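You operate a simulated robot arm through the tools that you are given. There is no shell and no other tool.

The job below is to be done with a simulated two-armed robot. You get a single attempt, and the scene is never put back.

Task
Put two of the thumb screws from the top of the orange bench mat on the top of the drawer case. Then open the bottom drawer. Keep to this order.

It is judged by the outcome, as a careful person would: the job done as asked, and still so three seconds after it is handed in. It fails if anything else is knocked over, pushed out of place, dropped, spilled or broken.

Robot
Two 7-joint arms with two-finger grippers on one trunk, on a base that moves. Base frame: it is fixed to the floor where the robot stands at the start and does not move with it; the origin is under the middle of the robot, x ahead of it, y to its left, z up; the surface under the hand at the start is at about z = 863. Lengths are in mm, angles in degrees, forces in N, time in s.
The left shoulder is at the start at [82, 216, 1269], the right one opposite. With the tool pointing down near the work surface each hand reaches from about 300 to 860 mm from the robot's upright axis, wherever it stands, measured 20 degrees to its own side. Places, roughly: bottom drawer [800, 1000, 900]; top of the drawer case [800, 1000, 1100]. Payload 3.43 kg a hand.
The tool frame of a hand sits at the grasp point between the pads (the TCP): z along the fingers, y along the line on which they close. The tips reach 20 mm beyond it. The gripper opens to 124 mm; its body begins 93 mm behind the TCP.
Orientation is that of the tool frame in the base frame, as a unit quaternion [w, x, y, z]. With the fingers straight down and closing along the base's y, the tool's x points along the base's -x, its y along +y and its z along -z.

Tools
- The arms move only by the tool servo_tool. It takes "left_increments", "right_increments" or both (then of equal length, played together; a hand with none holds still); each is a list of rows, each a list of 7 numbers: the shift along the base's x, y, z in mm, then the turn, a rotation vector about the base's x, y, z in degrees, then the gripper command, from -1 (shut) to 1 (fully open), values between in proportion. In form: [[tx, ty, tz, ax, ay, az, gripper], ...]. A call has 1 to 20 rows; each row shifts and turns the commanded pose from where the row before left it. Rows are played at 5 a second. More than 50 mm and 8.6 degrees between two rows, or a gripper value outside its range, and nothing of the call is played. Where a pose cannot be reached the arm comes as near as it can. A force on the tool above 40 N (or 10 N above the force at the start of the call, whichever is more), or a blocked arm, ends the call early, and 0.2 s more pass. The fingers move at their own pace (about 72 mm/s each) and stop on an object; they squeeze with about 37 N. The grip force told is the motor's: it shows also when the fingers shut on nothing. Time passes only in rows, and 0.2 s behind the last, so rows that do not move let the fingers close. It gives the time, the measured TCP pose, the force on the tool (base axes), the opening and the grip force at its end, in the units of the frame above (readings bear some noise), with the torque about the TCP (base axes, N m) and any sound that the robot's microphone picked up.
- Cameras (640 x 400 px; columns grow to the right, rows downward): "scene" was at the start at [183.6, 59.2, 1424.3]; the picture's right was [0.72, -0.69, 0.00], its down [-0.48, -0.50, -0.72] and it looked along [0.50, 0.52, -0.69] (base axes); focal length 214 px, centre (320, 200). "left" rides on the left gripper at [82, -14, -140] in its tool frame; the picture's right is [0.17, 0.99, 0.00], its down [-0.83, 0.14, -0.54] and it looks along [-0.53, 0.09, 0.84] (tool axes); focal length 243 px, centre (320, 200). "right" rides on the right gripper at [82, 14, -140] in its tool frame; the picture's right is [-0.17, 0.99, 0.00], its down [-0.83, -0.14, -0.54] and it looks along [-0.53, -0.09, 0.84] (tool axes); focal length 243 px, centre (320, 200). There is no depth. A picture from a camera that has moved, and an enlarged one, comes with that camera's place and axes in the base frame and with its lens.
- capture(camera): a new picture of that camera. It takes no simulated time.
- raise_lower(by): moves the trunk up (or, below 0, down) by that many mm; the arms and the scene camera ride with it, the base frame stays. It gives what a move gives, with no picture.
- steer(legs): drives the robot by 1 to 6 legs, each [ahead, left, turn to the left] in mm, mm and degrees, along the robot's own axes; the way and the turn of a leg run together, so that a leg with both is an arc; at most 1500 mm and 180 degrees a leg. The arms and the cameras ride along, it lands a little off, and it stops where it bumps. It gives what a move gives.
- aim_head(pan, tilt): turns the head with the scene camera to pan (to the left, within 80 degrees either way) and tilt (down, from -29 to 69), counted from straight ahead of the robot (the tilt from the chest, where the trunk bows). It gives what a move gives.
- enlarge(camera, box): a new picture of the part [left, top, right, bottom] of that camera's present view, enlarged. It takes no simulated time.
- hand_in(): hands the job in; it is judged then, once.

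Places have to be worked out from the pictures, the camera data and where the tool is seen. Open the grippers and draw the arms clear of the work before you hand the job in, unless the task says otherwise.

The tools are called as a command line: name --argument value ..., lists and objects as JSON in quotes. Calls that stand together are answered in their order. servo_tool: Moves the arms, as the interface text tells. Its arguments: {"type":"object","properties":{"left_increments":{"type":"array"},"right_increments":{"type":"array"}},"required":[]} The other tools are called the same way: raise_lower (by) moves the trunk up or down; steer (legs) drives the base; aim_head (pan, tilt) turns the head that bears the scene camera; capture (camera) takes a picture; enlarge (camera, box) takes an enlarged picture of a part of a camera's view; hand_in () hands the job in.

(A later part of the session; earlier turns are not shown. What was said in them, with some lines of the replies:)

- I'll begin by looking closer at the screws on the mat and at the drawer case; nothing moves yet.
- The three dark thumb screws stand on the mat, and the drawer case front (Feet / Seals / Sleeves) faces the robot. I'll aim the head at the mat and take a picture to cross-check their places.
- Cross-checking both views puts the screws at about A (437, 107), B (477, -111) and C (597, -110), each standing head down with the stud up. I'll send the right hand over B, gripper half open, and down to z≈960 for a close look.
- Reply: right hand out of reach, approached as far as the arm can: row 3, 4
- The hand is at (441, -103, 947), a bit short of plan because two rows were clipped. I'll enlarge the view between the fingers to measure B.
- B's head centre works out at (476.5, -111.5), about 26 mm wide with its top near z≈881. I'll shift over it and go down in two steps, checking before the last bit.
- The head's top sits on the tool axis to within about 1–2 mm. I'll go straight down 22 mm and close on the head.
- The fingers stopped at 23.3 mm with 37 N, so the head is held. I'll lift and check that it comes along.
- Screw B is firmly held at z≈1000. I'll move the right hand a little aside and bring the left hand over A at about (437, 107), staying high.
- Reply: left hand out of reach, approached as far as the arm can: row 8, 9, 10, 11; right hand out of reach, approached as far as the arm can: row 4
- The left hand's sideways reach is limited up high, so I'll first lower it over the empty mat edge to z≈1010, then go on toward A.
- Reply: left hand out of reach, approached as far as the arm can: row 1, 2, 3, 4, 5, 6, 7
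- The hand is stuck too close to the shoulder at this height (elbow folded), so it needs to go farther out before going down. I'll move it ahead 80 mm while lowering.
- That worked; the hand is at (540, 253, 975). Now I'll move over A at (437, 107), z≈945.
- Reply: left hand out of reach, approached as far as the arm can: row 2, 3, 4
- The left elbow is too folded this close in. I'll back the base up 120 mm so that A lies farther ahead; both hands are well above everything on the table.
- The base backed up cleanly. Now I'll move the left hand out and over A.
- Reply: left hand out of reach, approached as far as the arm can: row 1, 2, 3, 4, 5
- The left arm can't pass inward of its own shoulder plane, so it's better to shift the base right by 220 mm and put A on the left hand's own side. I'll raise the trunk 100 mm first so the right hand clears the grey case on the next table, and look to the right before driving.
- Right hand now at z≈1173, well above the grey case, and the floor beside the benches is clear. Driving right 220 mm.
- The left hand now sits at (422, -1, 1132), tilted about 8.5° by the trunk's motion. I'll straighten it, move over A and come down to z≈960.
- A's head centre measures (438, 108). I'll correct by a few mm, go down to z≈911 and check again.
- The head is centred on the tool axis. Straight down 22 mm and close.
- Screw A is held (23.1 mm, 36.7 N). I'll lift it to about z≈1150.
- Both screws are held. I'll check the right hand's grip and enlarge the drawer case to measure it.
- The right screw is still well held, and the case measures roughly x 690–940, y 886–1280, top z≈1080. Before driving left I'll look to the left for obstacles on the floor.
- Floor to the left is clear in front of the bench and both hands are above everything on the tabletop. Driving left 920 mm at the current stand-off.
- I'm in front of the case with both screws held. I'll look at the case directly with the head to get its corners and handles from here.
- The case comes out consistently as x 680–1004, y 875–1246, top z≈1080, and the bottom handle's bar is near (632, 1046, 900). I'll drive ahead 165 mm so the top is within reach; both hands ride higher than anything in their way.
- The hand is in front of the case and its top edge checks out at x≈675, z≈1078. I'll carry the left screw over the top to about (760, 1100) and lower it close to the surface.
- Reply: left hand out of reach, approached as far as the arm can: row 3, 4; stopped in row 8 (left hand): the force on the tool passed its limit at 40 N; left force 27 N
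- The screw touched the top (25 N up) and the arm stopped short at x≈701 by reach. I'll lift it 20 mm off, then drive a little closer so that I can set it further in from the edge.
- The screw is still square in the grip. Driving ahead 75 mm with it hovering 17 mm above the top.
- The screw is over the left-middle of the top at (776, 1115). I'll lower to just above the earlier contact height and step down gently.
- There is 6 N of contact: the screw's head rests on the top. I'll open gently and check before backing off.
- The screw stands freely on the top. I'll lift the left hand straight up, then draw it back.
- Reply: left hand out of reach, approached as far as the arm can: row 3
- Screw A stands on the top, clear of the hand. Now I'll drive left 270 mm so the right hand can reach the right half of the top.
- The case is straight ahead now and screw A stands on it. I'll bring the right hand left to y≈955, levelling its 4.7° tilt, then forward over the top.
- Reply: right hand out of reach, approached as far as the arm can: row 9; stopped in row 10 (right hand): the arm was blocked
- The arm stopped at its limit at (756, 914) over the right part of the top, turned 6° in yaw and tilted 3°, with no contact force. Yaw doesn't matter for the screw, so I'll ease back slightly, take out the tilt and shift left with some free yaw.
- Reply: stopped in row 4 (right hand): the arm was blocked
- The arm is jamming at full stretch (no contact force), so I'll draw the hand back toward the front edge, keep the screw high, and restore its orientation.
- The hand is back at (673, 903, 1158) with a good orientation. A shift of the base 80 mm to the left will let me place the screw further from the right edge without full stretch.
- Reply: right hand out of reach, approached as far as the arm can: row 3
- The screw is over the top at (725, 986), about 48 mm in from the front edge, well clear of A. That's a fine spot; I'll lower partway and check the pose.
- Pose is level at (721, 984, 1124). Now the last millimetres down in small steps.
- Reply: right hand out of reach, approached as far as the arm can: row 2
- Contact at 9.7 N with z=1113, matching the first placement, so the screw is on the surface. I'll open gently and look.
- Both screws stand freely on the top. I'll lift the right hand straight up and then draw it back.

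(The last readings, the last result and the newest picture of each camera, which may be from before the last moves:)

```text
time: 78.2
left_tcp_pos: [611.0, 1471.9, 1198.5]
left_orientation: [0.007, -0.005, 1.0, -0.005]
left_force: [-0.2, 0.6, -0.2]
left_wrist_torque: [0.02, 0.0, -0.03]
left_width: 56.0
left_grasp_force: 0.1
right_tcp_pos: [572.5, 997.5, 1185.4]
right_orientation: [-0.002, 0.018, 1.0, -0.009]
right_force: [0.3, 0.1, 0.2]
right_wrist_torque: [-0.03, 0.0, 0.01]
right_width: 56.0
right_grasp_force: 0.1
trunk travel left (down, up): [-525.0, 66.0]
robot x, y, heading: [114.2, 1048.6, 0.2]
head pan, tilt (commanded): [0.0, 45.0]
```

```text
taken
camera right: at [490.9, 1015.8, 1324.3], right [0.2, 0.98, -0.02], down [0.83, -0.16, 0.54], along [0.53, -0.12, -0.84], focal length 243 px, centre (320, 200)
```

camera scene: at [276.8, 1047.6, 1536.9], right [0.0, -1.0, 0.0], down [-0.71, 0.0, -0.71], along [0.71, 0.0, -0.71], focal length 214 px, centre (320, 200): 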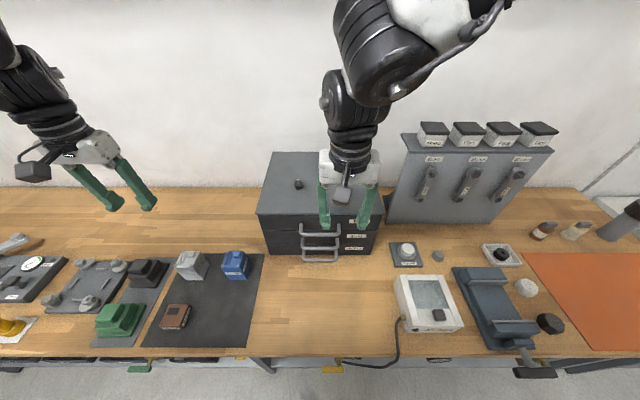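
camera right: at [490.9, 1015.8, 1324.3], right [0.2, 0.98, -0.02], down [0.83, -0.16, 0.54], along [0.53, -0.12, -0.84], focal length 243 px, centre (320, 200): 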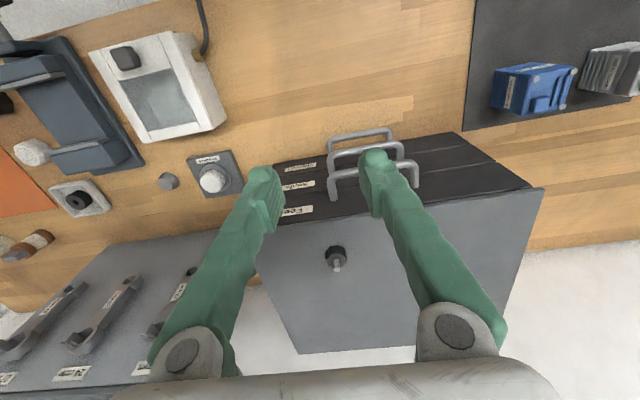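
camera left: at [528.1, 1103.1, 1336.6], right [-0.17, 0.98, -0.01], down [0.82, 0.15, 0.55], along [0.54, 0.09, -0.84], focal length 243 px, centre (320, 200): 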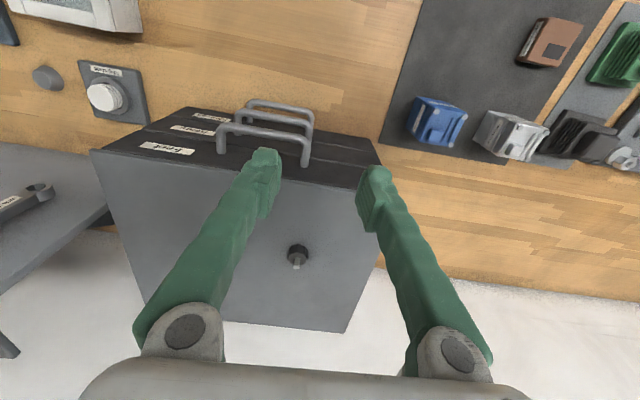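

Both screws are on the top, standing. Next, the drawer: the bottom handle needs a tilted (about 45°) grip since the upper handles block a straight-down one. I'll back the base off 145 mm and shift right 310 mm so the left hand faces the handle.

steer --legs '[[-145, 0, 0], [0, -310, 0]]'

aim_head --pan 25 --tilt 40

capture --camera "scene"

capture --camera "left"

```text
time: 84.1
left_tcp_pos: [466.7, 1158.5, 1198.5]
left_orientation: [0.008, -0.004, 1.0, -0.006]
left_force: [-0.2, 0.2, -0.6]
left_wrist_torque: [-0.01, -0.01, 0.0]
left_width: 55.8
left_grasp_force: 0.0
right_tcp_pos: [428.3, 684.9, 1184.3]
right_orientation: [-0.002, 0.017, 1.0, -0.01]
right_force: [-0.4, -0.7, 0.2]
right_wrist_torque: [-0.01, -0.02, 0.0]
right_width: 55.8
right_grasp_force: 0.1
trunk travel left (down, up): [-525.0, 66.0]
robot x, y, heading: [-29.1, 733.2, -0.0]
head pan, tilt (commanded): [0.0, 45.0]
```

```text
time: 85.0
left_tcp_pos: [468.5, 1157.0, 1200.0]
left_orientation: [0.007, -0.004, 1.0, -0.004]
left_force: [-0.5, 0.2, 0.3]
left_wrist_torque: [0.01, -0.02, 0.01]
left_width: 55.5
left_grasp_force: 0.0
right_tcp_pos: [427.7, 683.9, 1185.7]
right_orientation: [-0.002, 0.017, 1.0, -0.01]
right_force: [-0.1, 0.2, -0.2]
right_wrist_torque: [0.02, 0.0, 0.01]
right_width: 56.1
right_grasp_force: 0.0
trunk travel left (down, up): [-525.0, 66.0]
robot x, y, heading: [-28.0, 734.9, -0.0]
head pan, tilt (commanded): [25.0, 40.0]
```

```text
taken
camera scene: at [128.5, 770.7, 1544.2], right [0.42, -0.91, 0.0], down [-0.58, -0.27, -0.77], along [0.69, 0.32, -0.64], focal length 214 px, centre (320, 200)
```

scene: 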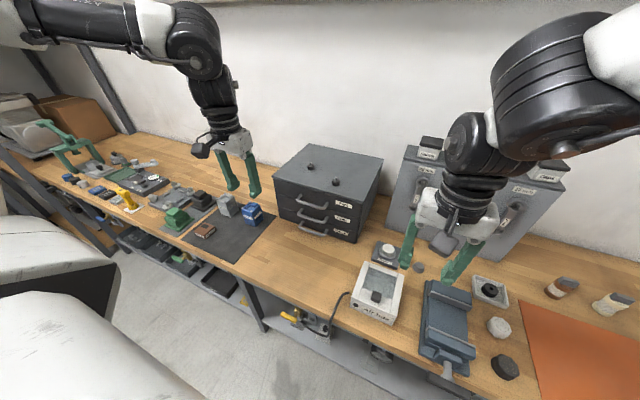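

```text
taken
camera left: at [383.4, 1143.3, 1337.2], right [-0.17, 0.98, -0.01], down [0.82, 0.15, 0.55], along [0.54, 0.09, -0.83], focal length 243 px, centre (320, 200)
```

left: 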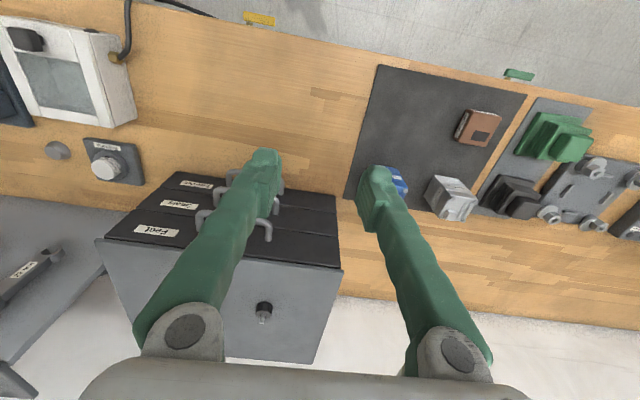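

There's a clear view of the case with both screws standing on it. I'll enlarge the drawers and handles for precise measurement.

enlarge --camera "scene" --box '[260, 140, 400, 250]'

enlarge --camera "scene" --box '[270, 185, 370, 247]'

```text
3.64 times, centred on (330, 195) of scene
camera zoom: at [128.5, 770.7, 1544.2], right [0.42, -0.91, 0.0], down [-0.58, -0.27, -0.77], along [0.69, 0.32, -0.64], focal length 780 px, centre (284, 218)
```

zoom: 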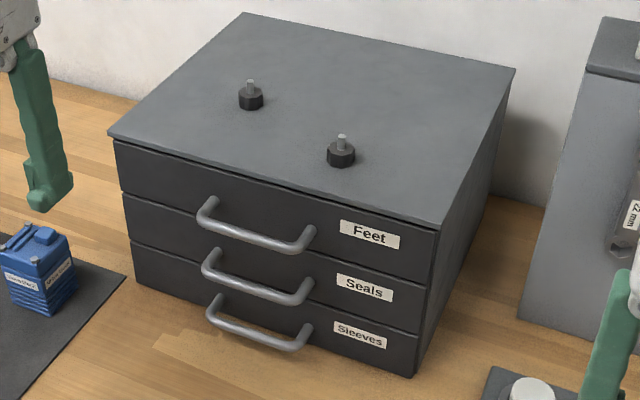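

```text
6.40 times, centred on (320, 216) of scene
camera zoom: at [128.5, 770.7, 1544.2], right [0.42, -0.91, 0.0], down [-0.58, -0.27, -0.77], along [0.69, 0.32, -0.64], focal length 1373 px, centre (320, 98)
```

zoom: 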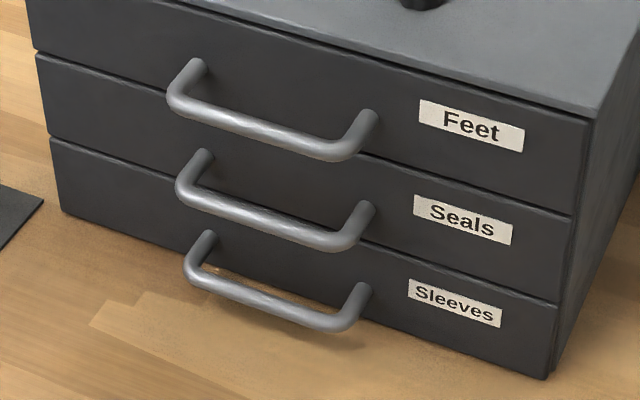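

The bottom bar measures about (638, 1050, 890), with the bars about 75 mm apart. I'll hook the bar from above with shut fingers tilted ~48° forward, passing between the bottom and middle bars. First I pitch the hand and go to a stand-off in front of the handles.

servo_tool --left_increments '[[0, 0, 0, 0, -7, 0, -1], [0, 0, 0, 0, -7, 0, -1], [0, 0, 0, 0, -7, 0, -1], [0, 0, 0, 0, -7, 0, -1], [0, 0, 0, 0, -7, 0, -1], [0, 0, 0, 0, -7, 0, -1], [10, -35, -45, 0, 0, 0, -1], [10, -36, -45, 0, 0, 0, -1], [10, -36, -45, 0, 0, 0, -1], [10, 0, -40, 0, 0, 0, -1], [0, 0, 0, 0, 0, 0, -1]]'

capture --camera "left"

capture --camera "scene"

```text
refused: row 7 steps farther than a row can; nothing moved
```

```text
taken
camera left: at [383.4, 1143.3, 1337.2], right [-0.17, 0.98, -0.01], down [0.82, 0.15, 0.55], along [0.54, 0.09, -0.83], focal length 243 px, centre (320, 200)
```

left: 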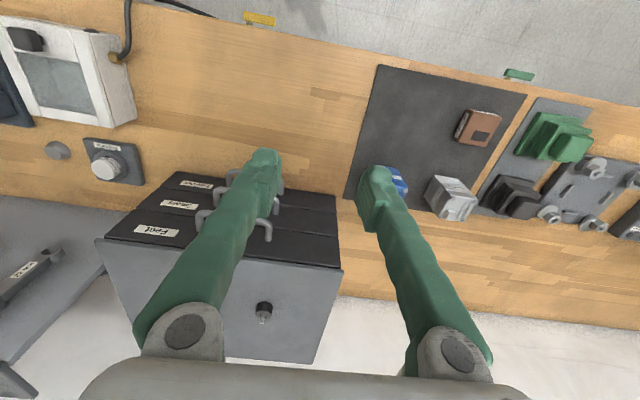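

```text
taken
camera scene: at [128.5, 770.7, 1544.2], right [0.42, -0.91, 0.0], down [-0.58, -0.27, -0.77], along [0.69, 0.32, -0.64], focal length 214 px, centre (320, 200)
```

scene: 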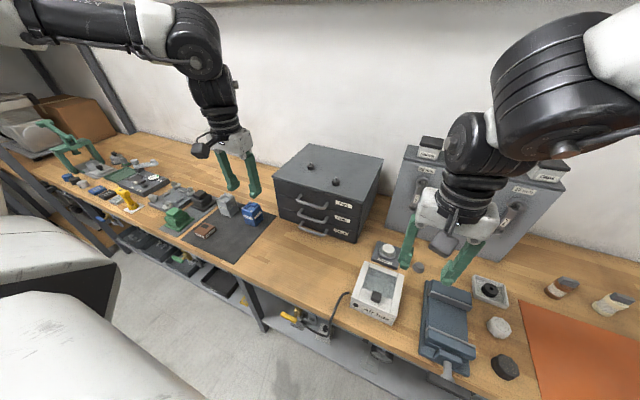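

The call was refused because a row was over 50 mm; nothing moved. I'll repeat with smaller steps.

servo_tool --left_increments '[[0, 0, 0, 0, -7, 0, -1], [0, 0, 0, 0, -7, 0, -1], [0, 0, 0, 0, -7, 0, -1], [0, 0, 0, 0, -7, 0, -1], [0, 0, 0, 0, -7, 0, -1], [0, 0, 0, 0, -7, 0, -1], [0, -21, -30, 0, 0, 0, -1], [0, -21, -30, 0, 0, 0, -1], [0, -21, -30, 0, 0, 0, -1], [0, -22, -30, 0, 0, 0, -1], [0, -22, -30, 0, 0, 0, -1], [0, 0, -35, 0, 0, 0, -1], [0, 0, 0, 0, 0, 0, -1]]'

capture --camera "left"

capture --camera "scene"

```text
time: 87.8
left_tcp_pos: [466.0, 1049.2, 1014.3]
left_orientation: [0.365, -0.002, 0.931, -0.006]
left_force: [0.2, 0.7, -0.5]
left_wrist_torque: [-0.01, -0.01, 0.01]
left_width: 0.0
left_grasp_force: 34.8
right_tcp_pos: [426.4, 685.8, 1185.2]
right_orientation: [-0.001, 0.017, 1.0, -0.01]
right_force: [-0.4, 0.0, 1.2]
right_wrist_torque: [0.0, -0.01, 0.01]
right_width: 56.0
right_grasp_force: 0.1
trunk travel left (down, up): [-525.0, 66.0]
robot x, y, heading: [-26.1, 732.7, -0.2]
head pan, tilt (commanded): [25.0, 40.0]
```

```text
taken
camera left: at [311.6, 1035.5, 1060.6], right [-0.12, 0.98, -0.13], down [0.24, 0.15, 0.96], along [0.96, 0.09, -0.26], focal length 243 px, centre (320, 200)
```

left: 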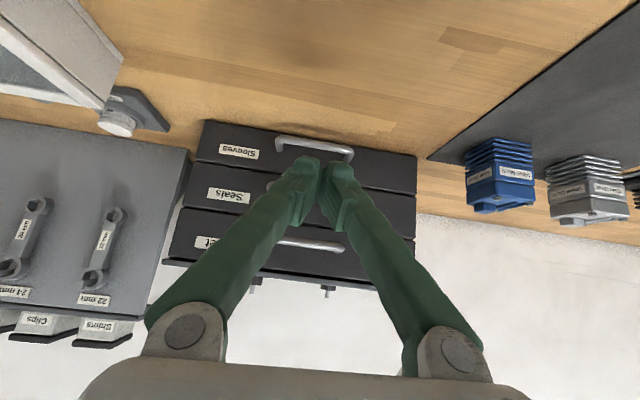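

```text
taken
camera scene: at [127.9, 770.8, 1544.4], right [0.42, -0.91, 0.0], down [-0.58, -0.27, -0.77], along [0.69, 0.32, -0.64], focal length 214 px, centre (320, 200)
```

scene: 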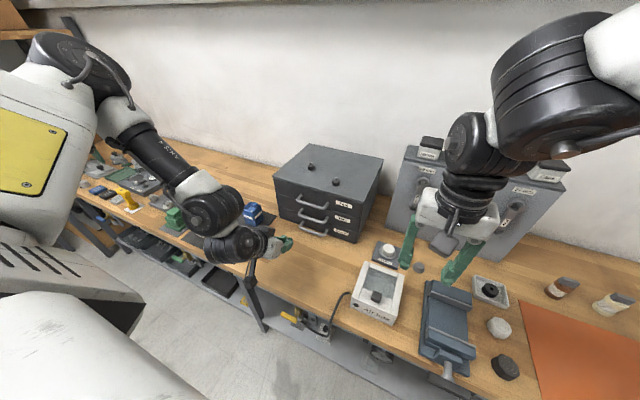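

The hand is at the stand-off, tilted as planned, and the wrist camera sees the handles from the front (upside down). I'll enlarge for measuring the bars.

enlarge --camera "left" --box '[160, 100, 448, 280]'

```text
2.22 times, centred on (304, 190) of left
camera zoom: at [311.6, 1035.5, 1060.6], right [-0.12, 0.98, -0.13], down [0.24, 0.15, 0.96], along [0.96, 0.09, -0.26], focal length 539 px, centre (356, 222)
```

zoom: 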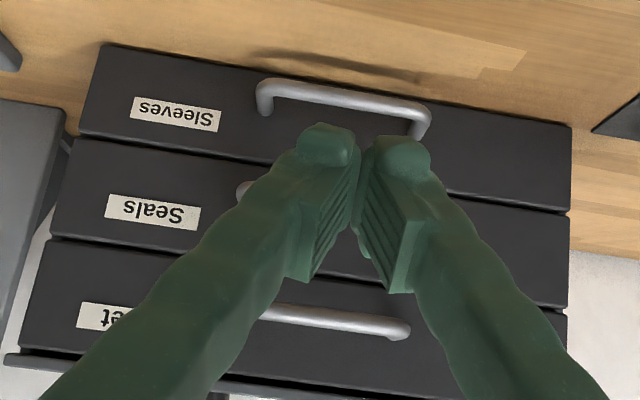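

Bars now fix at x≈638: bottom z≈890, middle ≈962, top ≈1035, spanning y 992–1105. I'll look at the finger thickness from the side before inserting.

enlarge --camera "scene" --box '[200, 180, 360, 280]'

enlarge --camera "right" --box '[480, 100, 640, 200]'

```text
4.00 times, centred on (280, 230) of scene
camera zoom: at [127.9, 770.8, 1544.4], right [0.42, -0.91, 0.0], down [-0.58, -0.27, -0.77], along [0.69, 0.32, -0.64], focal length 858 px, centre (480, 80)
```

zoom: 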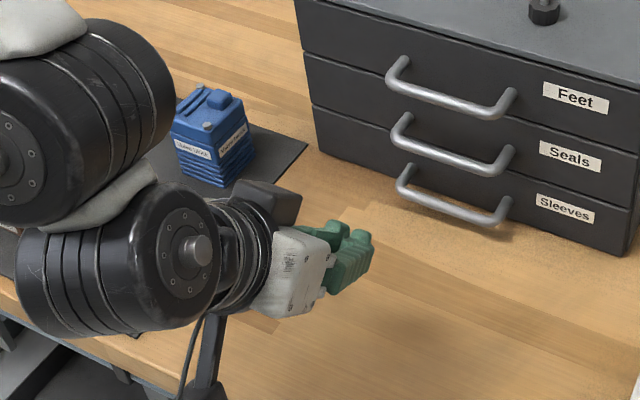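

```text
4.00 times, centred on (560, 150) of right
camera zoom: at [346.3, 702.9, 1324.5], right [0.2, 0.98, -0.02], down [0.83, -0.16, 0.54], along [0.53, -0.12, -0.84], focal length 970 px, centre (-640, 400)
```

zoom: 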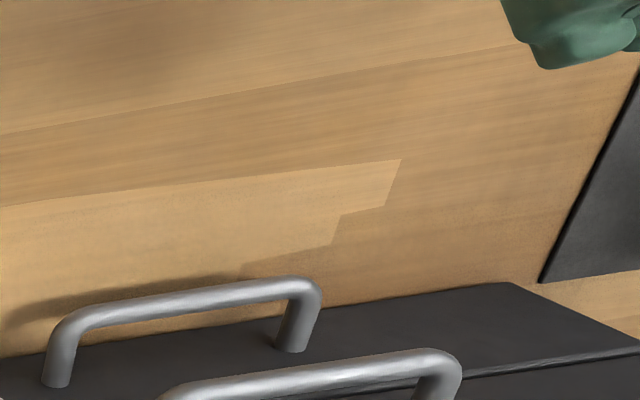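

I'll advance to just in front of the gap between the bottom and middle bars, TCP ≈ (588, 1049, 980), and check the line-up.

servo_tool --left_increments '[[40, 0, -11, 0, 0, 0, -1], [40, 0, -11, 0, 0, 0, -1], [42, 0, -12, 0, 0, 0, -1], [0, 0, 0, 0, 0, 0, -1]]'

capture --camera "left"

enlarge --camera "scene" --box '[240, 165, 368, 245]'

```text
time: 88.8
left_tcp_pos: [588.4, 1050.1, 980.7]
left_orientation: [0.366, -0.003, 0.931, -0.006]
left_force: [0.6, -0.2, -0.8]
left_wrist_torque: [0.03, 0.02, -0.03]
left_width: 0.3
left_grasp_force: 34.2
right_tcp_pos: [428.7, 684.6, 1185.1]
right_orientation: [-0.001, 0.018, 1.0, -0.01]
right_force: [-0.4, 0.0, 0.1]
right_wrist_torque: [0.0, -0.04, 0.0]
right_width: 55.5
right_grasp_force: 0.0
trunk travel left (down, up): [-525.0, 66.0]
robot x, y, heading: [-30.5, 736.4, 0.0]
head pan, tilt (commanded): [25.0, 40.0]
```

```text
taken
camera left: at [433.4, 1036.1, 1027.0], right [-0.12, 0.98, -0.13], down [0.24, 0.15, 0.96], along [0.96, 0.09, -0.26], focal length 243 px, centre (320, 200)
```

left: 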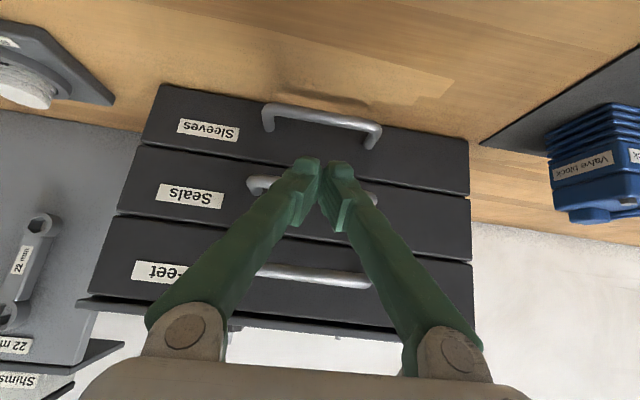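

```text
5.00 times, centred on (304, 205) of scene
camera zoom: at [128.0, 771.2, 1544.3], right [0.42, -0.91, 0.0], down [-0.58, -0.27, -0.77], along [0.69, 0.32, -0.64], focal length 1072 px, centre (400, 175)
```

zoom: 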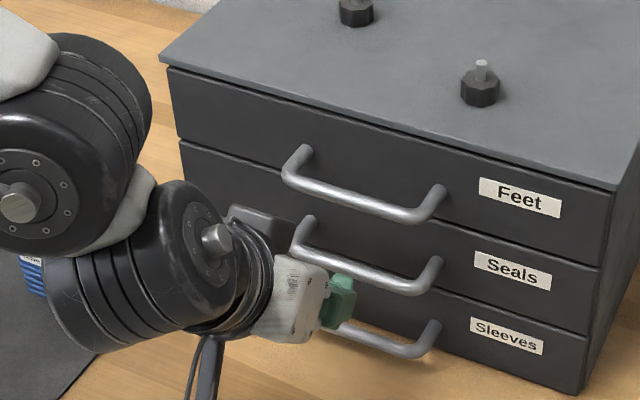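

Closer triangulation agrees (bottom bar z≈891, middle ≈963), so the hand is lined up with the gap. I'll advance along the finger axis 50 mm and check.

servo_tool --left_increments '[[8.5, 0, -9.2, 0, 0, 0, -1], [8.5, 0, -9.2, 0, 0, 0, -1], [8.5, 0, -9.2, 0, 0, 0, -1], [8.5, 0, -9.2, 0, 0, 0, -1], [0, 0, 0, 0, 0, 0, -1]]'

enlarge --camera "left" --box '[180, 60, 436, 220]'

enlarge --camera "scene" --box '[260, 185, 356, 245]'

```text
time: 90.0
left_tcp_pos: [623.9, 1050.9, 943.7]
left_orientation: [0.366, -0.002, 0.93, -0.006]
left_force: [0.4, 0.0, 0.4]
left_wrist_torque: [0.03, -0.03, 0.02]
left_width: 0.0
left_grasp_force: 34.1
right_tcp_pos: [428.8, 684.6, 1183.5]
right_orientation: [-0.002, 0.018, 1.0, -0.01]
right_force: [0.9, 0.6, -0.7]
right_wrist_torque: [-0.05, -0.02, 0.01]
right_width: 56.0
right_grasp_force: 0.1
trunk travel left (down, up): [-525.0, 66.0]
robot x, y, heading: [-24.5, 731.5, -0.3]
head pan, tilt (commanded): [25.0, 40.0]
```

```text
2.50 times, centred on (308, 140) of left
camera zoom: at [468.2, 1036.6, 989.7], right [-0.12, 0.98, -0.13], down [0.24, 0.15, 0.96], along [0.96, 0.09, -0.26], focal length 606 px, centre (350, 350)
```

zoom: 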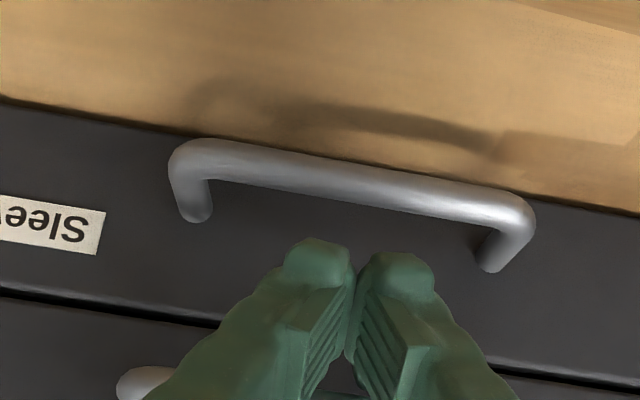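

```text
6.67 times, centred on (308, 215) of scene
camera zoom: at [128.2, 770.9, 1544.3], right [0.42, -0.91, 0.0], down [-0.58, -0.27, -0.77], along [0.69, 0.32, -0.64], focal length 1430 px, centre (400, 100)
```

zoom: 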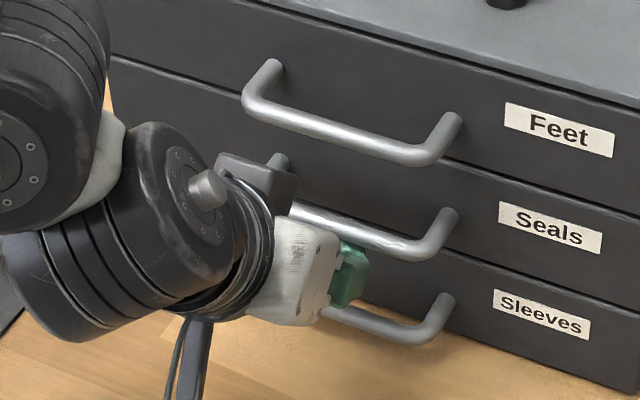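

The fingertips are heading just above the bottom bar and below the middle one, with no contact. I'll go on another 33 mm along the same axis.

servo_tool --left_increments '[[5.6, 0, -6, 0, 0, 0, -1], [5.6, 0, -6, 0, 0, 0, -1], [5.6, 0, -6, 0, 0, 0, -1], [5.6, 0, -6, 0, 0, 0, -1], [0, 0, 0, 0, 0, 0, -1]]'

enlarge --camera "left" --box '[180, 60, 436, 220]'

enlarge --camera "scene" --box '[260, 185, 356, 245]'

```text
time: 91.2
left_tcp_pos: [646.3, 1050.3, 919.4]
left_orientation: [0.365, -0.003, 0.931, -0.006]
left_force: [-0.7, 0.1, 0.7]
left_wrist_torque: [-0.01, 0.0, 0.02]
left_width: 0.0
left_grasp_force: 33.9
right_tcp_pos: [427.5, 685.3, 1185.8]
right_orientation: [-0.002, 0.018, 1.0, -0.009]
right_force: [-0.2, 0.1, 1.0]
right_wrist_torque: [-0.01, -0.02, -0.01]
right_width: 55.9
right_grasp_force: 0.1
trunk travel left (down, up): [-525.0, 66.0]
robot x, y, heading: [-25.5, 737.5, 0.0]
head pan, tilt (commanded): [25.0, 40.0]
```

```text
2.50 times, centred on (308, 140) of left
camera zoom: at [490.9, 1036.5, 965.3], right [-0.12, 0.98, -0.13], down [0.24, 0.15, 0.96], along [0.96, 0.09, -0.26], focal length 606 px, centre (350, 350)
```

zoom: 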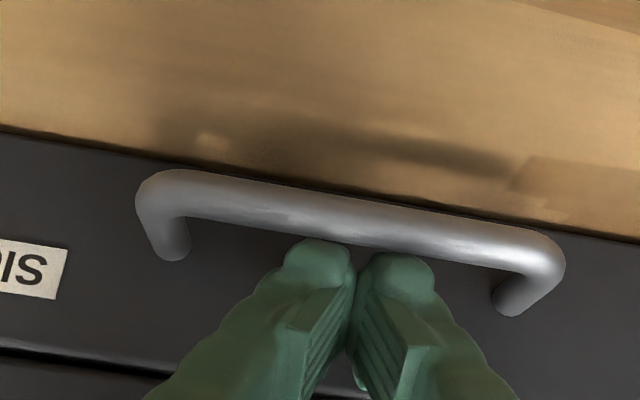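

```text
6.67 times, centred on (308, 215) of scene
camera zoom: at [128.3, 771.0, 1544.3], right [0.42, -0.91, 0.0], down [-0.58, -0.27, -0.77], along [0.69, 0.32, -0.64], focal length 1430 px, centre (400, 100)
```

zoom: 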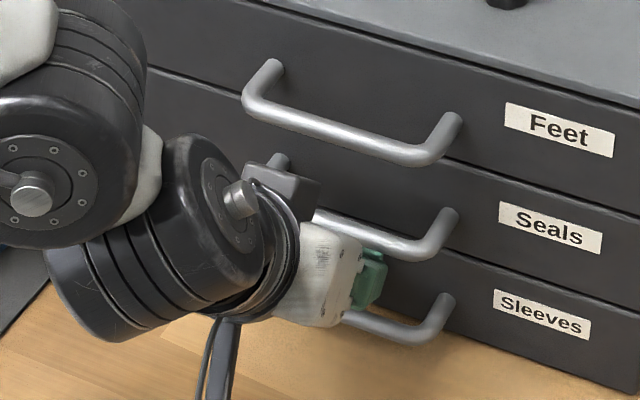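

The tips sit just over and past the bottom bar without touching. Lowering about 11 mm will hook them behind it.

servo_tool --left_increments '[[0, 0, -4, 0, 0, 0, -1], [0, 0, -3, 0, 0, 0, -1], [0, 0, -2, 0, 0, 0, -1], [0, 0, -2, 0, 0, 0, -1], [0, 0, 0, 0, 0, 0, -1]]'

enlarge --camera "left" --box '[180, 60, 436, 220]'

```text
time: 92.3
left_tcp_pos: [644.6, 1050.6, 908.2]
left_orientation: [0.365, -0.002, 0.931, -0.006]
left_force: [-1.1, 1.0, 0.5]
left_wrist_torque: [0.0, -0.02, -0.01]
left_width: 0.0
left_grasp_force: 34.0
right_tcp_pos: [428.0, 684.5, 1185.6]
right_orientation: [-0.002, 0.018, 1.0, -0.009]
right_force: [0.9, -0.5, 0.3]
right_wrist_torque: [0.03, -0.03, 0.01]
right_width: 55.9
right_grasp_force: 0.0
trunk travel left (down, up): [-525.0, 66.0]
robot x, y, heading: [-29.4, 732.8, 0.1]
head pan, tilt (commanded): [25.0, 40.0]
```

```text
2.50 times, centred on (308, 140) of left
camera zoom: at [489.6, 1036.7, 954.3], right [-0.12, 0.98, -0.13], down [0.24, 0.15, 0.96], along [0.96, 0.09, -0.26], focal length 606 px, centre (350, 350)
```

zoom: 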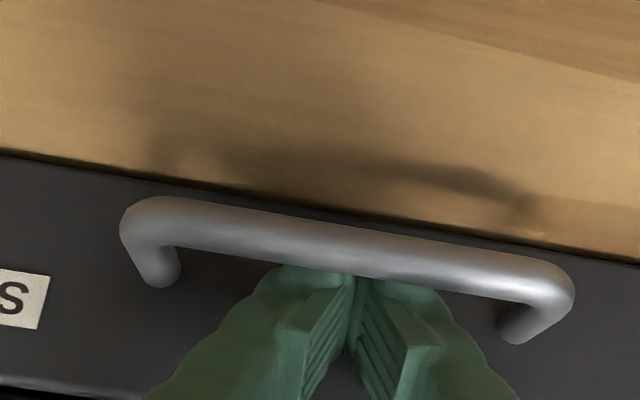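

The bar now hides the fingertips, so they're hooked behind it with no contact yet. I'll go 3 mm lower and begin a gentle pull back of 12 mm to feel it.

servo_tool --left_increments '[[0, 0, -3, 0, 0, 0, -1], [-3, 0, 0, 0, 0, 0, -1], [-3, 0, 0, 0, 0, 0, -1], [-3, 0, 0, 0, 0, 0, -1], [-3, 0, 0, 0, 0, 0, -1], [0, 0, 0, 0, 0, 0, -1]]'

enlarge --camera "left" --box '[180, 60, 436, 220]'

enlarge --camera "scene" --box '[260, 165, 372, 245]'

```text
time: 93.8
left_tcp_pos: [632.9, 1049.8, 905.2]
left_orientation: [0.365, -0.003, 0.931, -0.006]
left_force: [0.5, -0.1, -0.5]
left_wrist_torque: [-0.01, 0.01, 0.01]
left_width: 0.0
left_grasp_force: 34.1
right_tcp_pos: [428.3, 683.4, 1186.0]
right_orientation: [-0.002, 0.017, 1.0, -0.01]
right_force: [0.2, -0.3, 0.6]
right_wrist_torque: [-0.02, 0.01, -0.01]
right_width: 55.8
right_grasp_force: 0.1
trunk travel left (down, up): [-525.0, 66.0]
robot x, y, heading: [-26.6, 735.0, 0.1]
head pan, tilt (commanded): [25.0, 40.0]
```

```text
2.50 times, centred on (308, 140) of left
camera zoom: at [478.3, 1036.4, 951.3], right [-0.12, 0.98, -0.13], down [0.24, 0.15, 0.96], along [0.96, 0.09, -0.26], focal length 606 px, centre (350, 350)
```

zoom: 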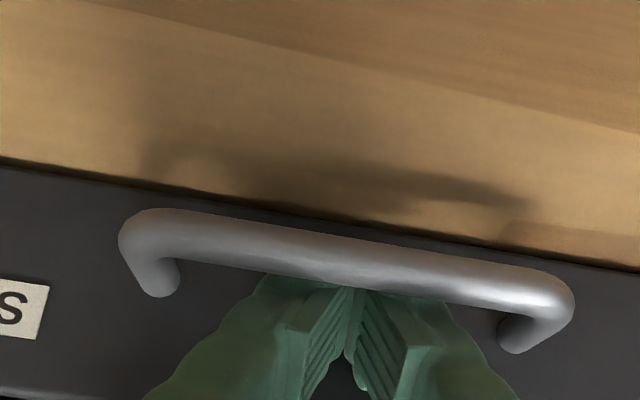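

```text
5.00 times, centred on (316, 205) of scene
camera zoom: at [128.6, 770.8, 1544.2], right [0.42, -0.91, 0.0], down [-0.58, -0.27, -0.77], along [0.69, 0.32, -0.64], focal length 1072 px, centre (340, 175)
```

zoom: 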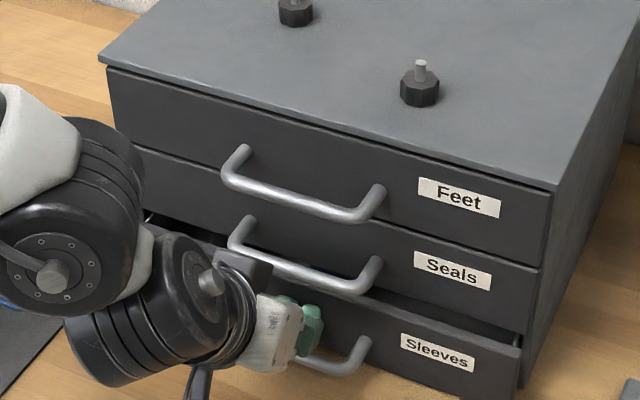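

The Sleeves drawer is already moving out with almost no force. I'll keep pulling straight back, 96 mm more.

servo_tool --left_increments '[[-6, 0, 0, 0, 0, 0, -1], [-10, 0, 0, 0, 0, 0, -1], [-12, 0, 0, 0, 0, 0, -1], [-12, 0, 0, 0, 0, 0, -1], [-12, 0, 0, 0, 0, 0, -1], [-12, 0, 0, 0, 0, 0, -1], [-12, 0, 0, 0, 0, 0, -1], [-10, 0, 0, 0, 0, 0, -1], [-6, 0, 0, 0, 0, 0, -1], [-4, 0, 0, 0, 0, 0, -1], [0, 0, 0, 0, 0, 0, -1]]'

enlarge --camera "left" --box '[180, 60, 436, 220]'

capture --camera "scene"

```text
time: 96.2
left_tcp_pos: [538.3, 1051.4, 904.9]
left_orientation: [0.366, -0.004, 0.931, -0.005]
left_force: [-0.1, 0.7, -0.5]
left_wrist_torque: [-0.01, 0.0, 0.02]
left_width: 0.1
left_grasp_force: 33.5
right_tcp_pos: [428.4, 684.1, 1184.8]
right_orientation: [-0.002, 0.017, 1.0, -0.01]
right_force: [-0.4, 0.7, 0.4]
right_wrist_torque: [0.01, 0.0, 0.02]
right_width: 55.9
right_grasp_force: 0.0
trunk travel left (down, up): [-525.0, 66.0]
robot x, y, heading: [-28.1, 735.4, -0.3]
head pan, tilt (commanded): [25.0, 40.0]
```

```text
2.50 times, centred on (308, 140) of left
camera zoom: at [382.2, 1036.4, 951.4], right [-0.12, 0.98, -0.13], down [0.24, 0.15, 0.96], along [0.96, 0.09, -0.26], focal length 606 px, centre (350, 350)
```

zoom: 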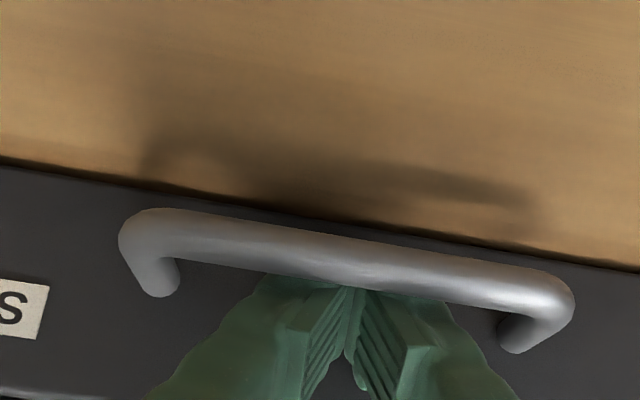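

```text
taken
camera scene: at [128.6, 770.8, 1544.2], right [0.42, -0.91, 0.0], down [-0.58, -0.27, -0.77], along [0.69, 0.32, -0.64], focal length 214 px, centre (320, 200)
```

scene: 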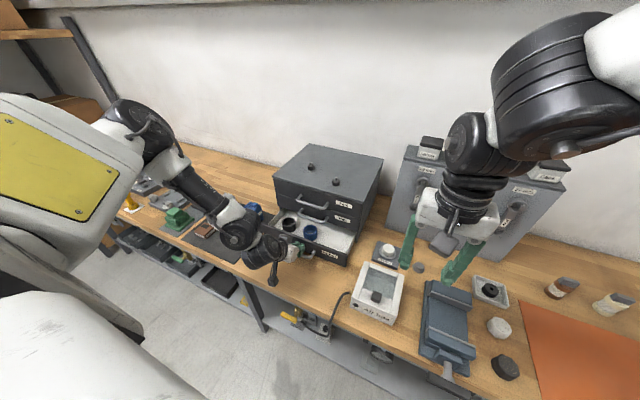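

The drawer is out about 100 mm and its contents show. I'll pull another 60 mm, still watching the force.

servo_tool --left_increments '[[-6, 0, 0, 0, 0, 0, -1], [-10, 0, 0, 0, 0, 0, -1], [-10, 0, 0, 0, 0, 0, -1], [-10, 0, 0, 0, 0, 0, -1], [-10, 0, 0, 0, 0, 0, -1], [-8, 0, 0, 0, 0, 0, -1], [-4, 0, 0, 0, 0, 0, -1], [-2, 0, 0, 0, 0, 0, -1], [0, 0, 0, 0, 0, 0, -1]]'

enlarge --camera "scene" --box '[230, 140, 390, 290]'

enlarge --camera "left" --box '[180, 60, 436, 220]'

```text
time: 98.2
left_tcp_pos: [477.4, 1051.1, 904.4]
left_orientation: [0.366, -0.002, 0.931, -0.006]
left_force: [1.1, -0.1, -0.2]
left_wrist_torque: [-0.01, 0.03, -0.02]
left_width: 0.0
left_grasp_force: 34.5
right_tcp_pos: [429.0, 684.5, 1185.8]
right_orientation: [-0.001, 0.017, 1.0, -0.01]
right_force: [-0.5, 0.7, 1.2]
right_wrist_torque: [0.01, -0.02, -0.01]
right_width: 56.0
right_grasp_force: 0.0
trunk travel left (down, up): [-525.0, 66.0]
robot x, y, heading: [-28.9, 737.8, -0.1]
head pan, tilt (commanded): [25.0, 40.0]
```

```text
2.67 times, centred on (310, 215) of scene
camera zoom: at [128.6, 770.9, 1544.2], right [0.42, -0.91, 0.0], down [-0.58, -0.27, -0.77], along [0.69, 0.32, -0.64], focal length 572 px, centre (347, 160)
```

zoom: 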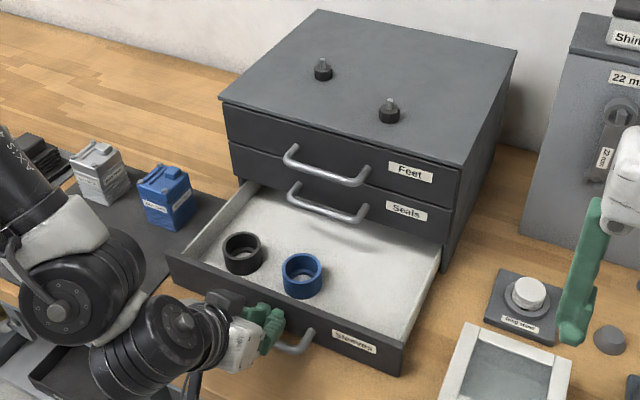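

```text
2.50 times, centred on (308, 140) of left
camera zoom: at [322.2, 1036.8, 951.0], right [-0.12, 0.98, -0.13], down [0.24, 0.15, 0.96], along [0.96, 0.09, -0.26], focal length 606 px, centre (350, 350)
```

zoom: 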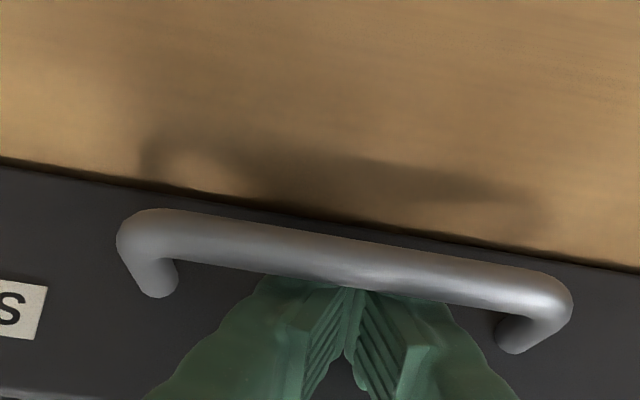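

The drawer is out about 165 mm, the sleeves inside are upright and both screws are still standing. I'll draw it out a little more, 35 mm in small steps, so it's unmistakably open.

servo_tool --left_increments '[[-4, 0, 0, 0, 0, 0, -1], [-5, 0, 0, 0, 0, 0, -1], [-5, 0, 0, 0, 0, 0, -1], [-5, 0, 0, 0, 0, 0, -1], [-5, 0, 0, 0, 0, 0, -1], [-5, 0, 0, 0, 0, 0, -1], [-4, 0, 0, 0, 0, 0, -1], [-2, 0, 0, 0, 0, 0, -1], [0, 0, 0, 0, 0, 0, -1]]'

enlarge --camera "scene" --box '[230, 140, 390, 290]'

capture --camera "left"

```text
time: 100.2
left_tcp_pos: [443.5, 1051.3, 904.6]
left_orientation: [0.366, -0.002, 0.931, -0.006]
left_force: [1.5, -1.0, -0.1]
left_wrist_torque: [-0.01, 0.0, 0.01]
left_width: 0.0
left_grasp_force: 34.7
right_tcp_pos: [427.7, 684.8, 1185.5]
right_orientation: [-0.002, 0.018, 1.0, -0.01]
right_force: [0.5, 1.0, -0.8]
right_wrist_torque: [-0.01, 0.03, 0.01]
right_width: 55.9
right_grasp_force: 0.1
trunk travel left (down, up): [-525.0, 66.0]
robot x, y, heading: [-29.5, 733.9, -0.1]
head pan, tilt (commanded): [25.0, 40.0]
```

```text
2.67 times, centred on (310, 215) of scene
camera zoom: at [128.6, 770.9, 1544.2], right [0.42, -0.91, 0.0], down [-0.58, -0.27, -0.77], along [0.69, 0.32, -0.64], focal length 572 px, centre (347, 160)
```

zoom: 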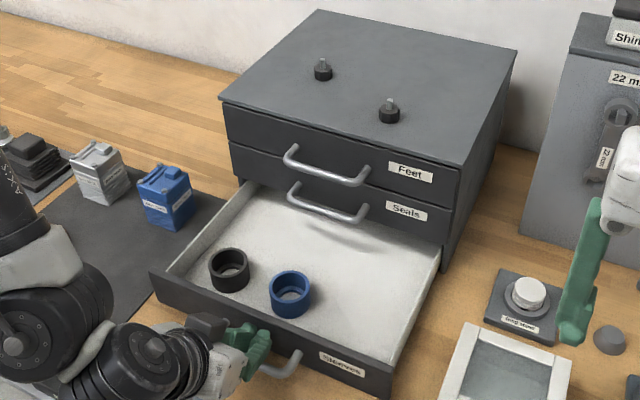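

```text
taken
camera left: at [287.3, 1037.0, 951.6], right [-0.12, 0.98, -0.13], down [0.24, 0.15, 0.96], along [0.96, 0.09, -0.26], focal length 243 px, centre (320, 200)
```

left: 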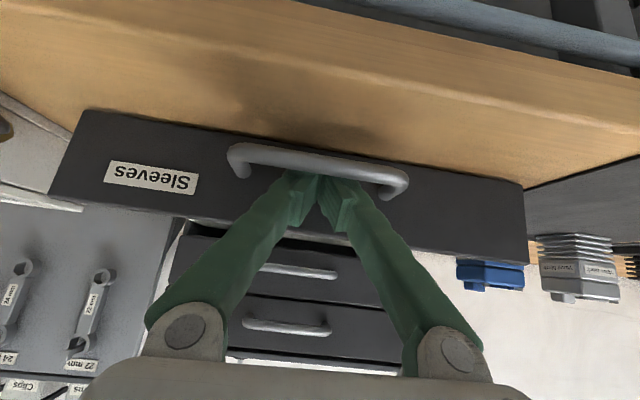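

The drawer is now out about 200 mm with its contents undisturbed. I'll ease off 2 mm, lift the fingers straight up out from behind the bar, then back away.

servo_tool --left_increments '[[2, 0, 0, 0, 0, 0, -1], [0, 0, 5, 0, 0, 0, -1], [0, 0, 8, 0, 0, 0, -1], [0, 0, 10, 0, 0, 0, -1], [0, 0, 15, 0, 0, 0, -1], [-5, 0, 20, 0, 0, 0, -1], [-5, 0, 30, 0, 0, 0, -1], [0, 0, 30, 0, 0, 0, -1], [0, 0, 0, 0, 0, 0, -1]]'

capture --camera "left"

capture --camera "scene"

```text
time: 102.2
left_tcp_pos: [434.7, 1051.9, 1022.4]
left_orientation: [0.366, -0.002, 0.931, -0.006]
left_force: [1.0, 0.1, -0.8]
left_wrist_torque: [-0.01, -0.02, 0.0]
left_width: 0.0
left_grasp_force: 34.1
right_tcp_pos: [427.8, 685.4, 1184.8]
right_orientation: [-0.002, 0.017, 1.0, -0.011]
right_force: [-0.9, 0.2, -0.4]
right_wrist_torque: [-0.05, 0.01, 0.04]
right_width: 55.6
right_grasp_force: 0.0
trunk travel left (down, up): [-525.0, 66.0]
robot x, y, heading: [-30.0, 735.1, 0.1]
head pan, tilt (commanded): [25.0, 40.0]
```

```text
taken
camera left: at [278.9, 1037.7, 1069.3], right [-0.12, 0.98, -0.13], down [0.24, 0.15, 0.96], along [0.96, 0.09, -0.26], focal length 243 px, centre (320, 200)
```

left: 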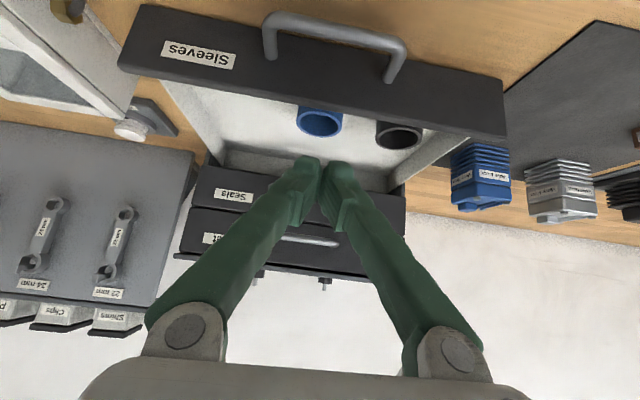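

```text
taken
camera scene: at [128.3, 772.0, 1544.2], right [0.42, -0.91, 0.0], down [-0.58, -0.27, -0.77], along [0.69, 0.32, -0.64], focal length 214 px, centre (320, 200)
```

scene: 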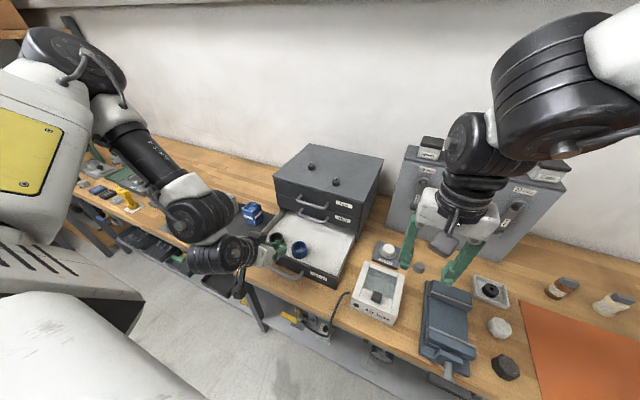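

The hook is free and the drawer stayed put. I'll raise the left hand well clear and open both grippers.

servo_tool --left_increments '[[0, 0, 40, 0, 0, 0, -1], [0, 0, 40, 0, 0, 0, -1], [0, 0, 40, 0, 0, 0, -1], [0, 10, 30, 0, 0, 0, 0], [0, 0, 0, 0, 0, 0, 1], [0, 0, 0, 0, 0, 0, 1], [0, 0, 0, 0, 0, 0, 1], [0, 0, 0, 0, 0, 0, 1]]' --right_increments '[[0, 0, 0, 0, 0, 0, -0.1], [0, 0, 0, 0, 0, 0, -0.1], [0, 0, 0, 0, 0, 0, -0.1], [0, 0, 0, 0, 0, 0, 0], [0, 0, 0, 0, 0, 0, 1], [0, 0, 0, 0, 0, 0, 1], [0, 0, 0, 0, 0, 0, 1], [0, 0, 0, 0, 0, 0, 1]]'

steer --legs '[[-180, 0, 0]]'

capture --camera "scene"

```text
time: 104.0
left_tcp_pos: [478.8, 1065.1, 1158.3]
left_orientation: [0.365, -0.002, 0.931, -0.007]
left_force: [-0.3, 1.1, -0.2]
left_wrist_torque: [0.03, 0.02, 0.0]
left_width: 123.9
left_grasp_force: 0.0
left hand out of reach, approached as far as the arm can: row 1, 2, 3, 4
right_tcp_pos: [427.4, 684.3, 1185.6]
right_orientation: [-0.001, 0.018, 1.0, -0.009]
right_force: [-0.2, 0.2, -0.7]
right_wrist_torque: [-0.04, -0.02, 0.0]
right_width: 124.1
right_grasp_force: 0.0
trunk travel left (down, up): [-525.0, 66.0]
robot x, y, heading: [-28.2, 736.8, 0.2]
head pan, tilt (commanded): [25.0, 40.0]
```

```text
time: 105.7
left_tcp_pos: [302.2, 1065.6, 1156.3]
left_orientation: [0.364, -0.002, 0.931, -0.006]
left_force: [-0.1, -0.7, -1.5]
left_wrist_torque: [0.01, -0.02, 0.02]
left_width: 124.0
left_grasp_force: 0.0
right_tcp_pos: [252.0, 684.2, 1183.7]
right_orientation: [-0.003, 0.019, 1.0, -0.01]
right_force: [-0.1, -0.3, -0.1]
right_wrist_torque: [0.02, 0.06, -0.01]
right_width: 124.2
right_grasp_force: 0.1
trunk travel left (down, up): [-525.0, 66.0]
robot x, y, heading: [-200.4, 736.3, -0.3]
head pan, tilt (commanded): [25.0, 40.0]
```

```text
taken
camera scene: at [-46.9, 770.8, 1543.9], right [0.42, -0.91, 0.0], down [-0.58, -0.27, -0.77], along [0.69, 0.32, -0.64], focal length 214 px, centre (320, 200)
```

scene: 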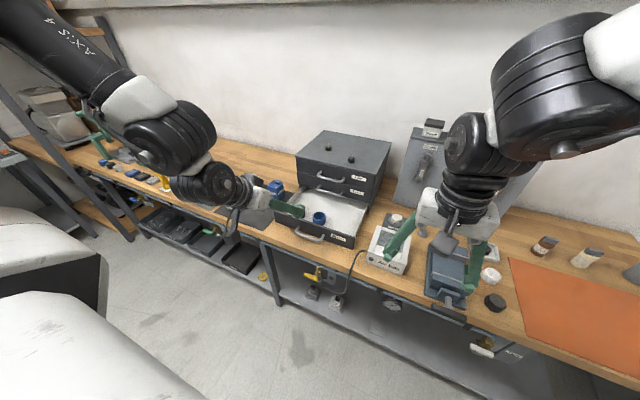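

Both hands are open and clear of the bench. One last close look at the case, drawer and surroundings before handing in.

enlarge --camera "scene" --box '[250, 115, 410, 260]'

enlarge --camera "scene" --box '[360, 110, 640, 390]'

```text
2.76 times, centred on (330, 188) of scene
camera zoom: at [-46.9, 770.8, 1543.9], right [0.42, -0.91, 0.0], down [-0.58, -0.27, -0.77], along [0.69, 0.32, -0.64], focal length 592 px, centre (292, 234)
```

zoom: 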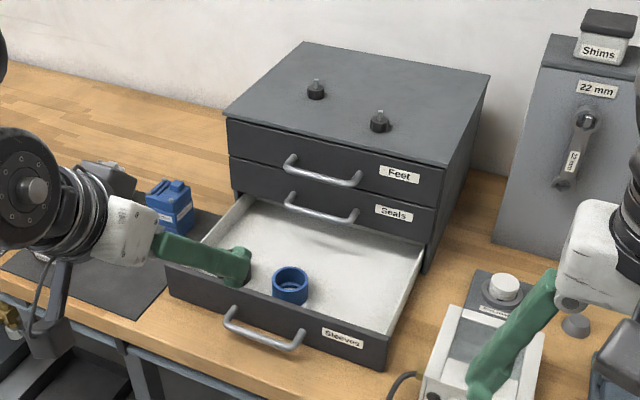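

```text
1.43 times, centred on (500, 250) of scene
camera zoom: at [-46.9, 770.8, 1543.9], right [0.42, -0.91, 0.0], down [-0.58, -0.27, -0.77], along [0.69, 0.32, -0.64], focal length 306 px, centre (63, 129)
```

zoom: 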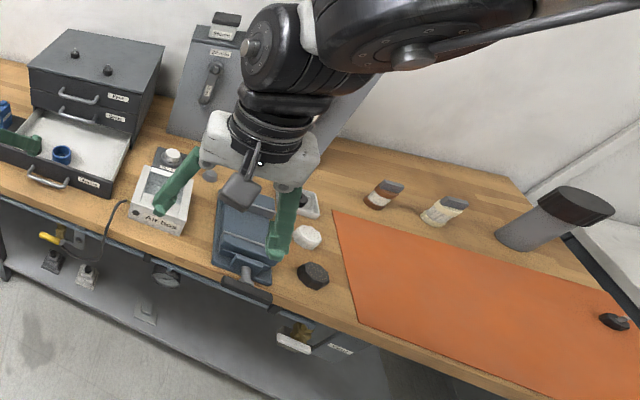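

Two thumb screws stand on the case top, and the bottom drawer is open with its contents in place. Nothing else has been moved, and the third screw is still on the mat. The hands are open and clear, so I'm handing in.

hand_in

```text
The job is handed in.
```

The job is handed in: two thumb screws are on top of the drawer case, and I opened the bottom drawer ("Sleeves") after placing them.

- **Screws:** both stand upright on the case top, well in from the edges. The third thumb screw was not touched and is still on the mat.
- **Drawer:** it is pulled out about 200 mm, and the sleeves inside are still upright.
- **Contact with the case:** while lowering the first screw, I briefly pressed down on the case top hard enough to trip the 40 N force stop. I lifted off and set the screw down gently. The pictures afterwards show no sign that the case shifted.
- **Surroundings:** nothing was knocked over, dropped or moved in the last pictures I took. Both grippers are open and drawn back clear of the bench.
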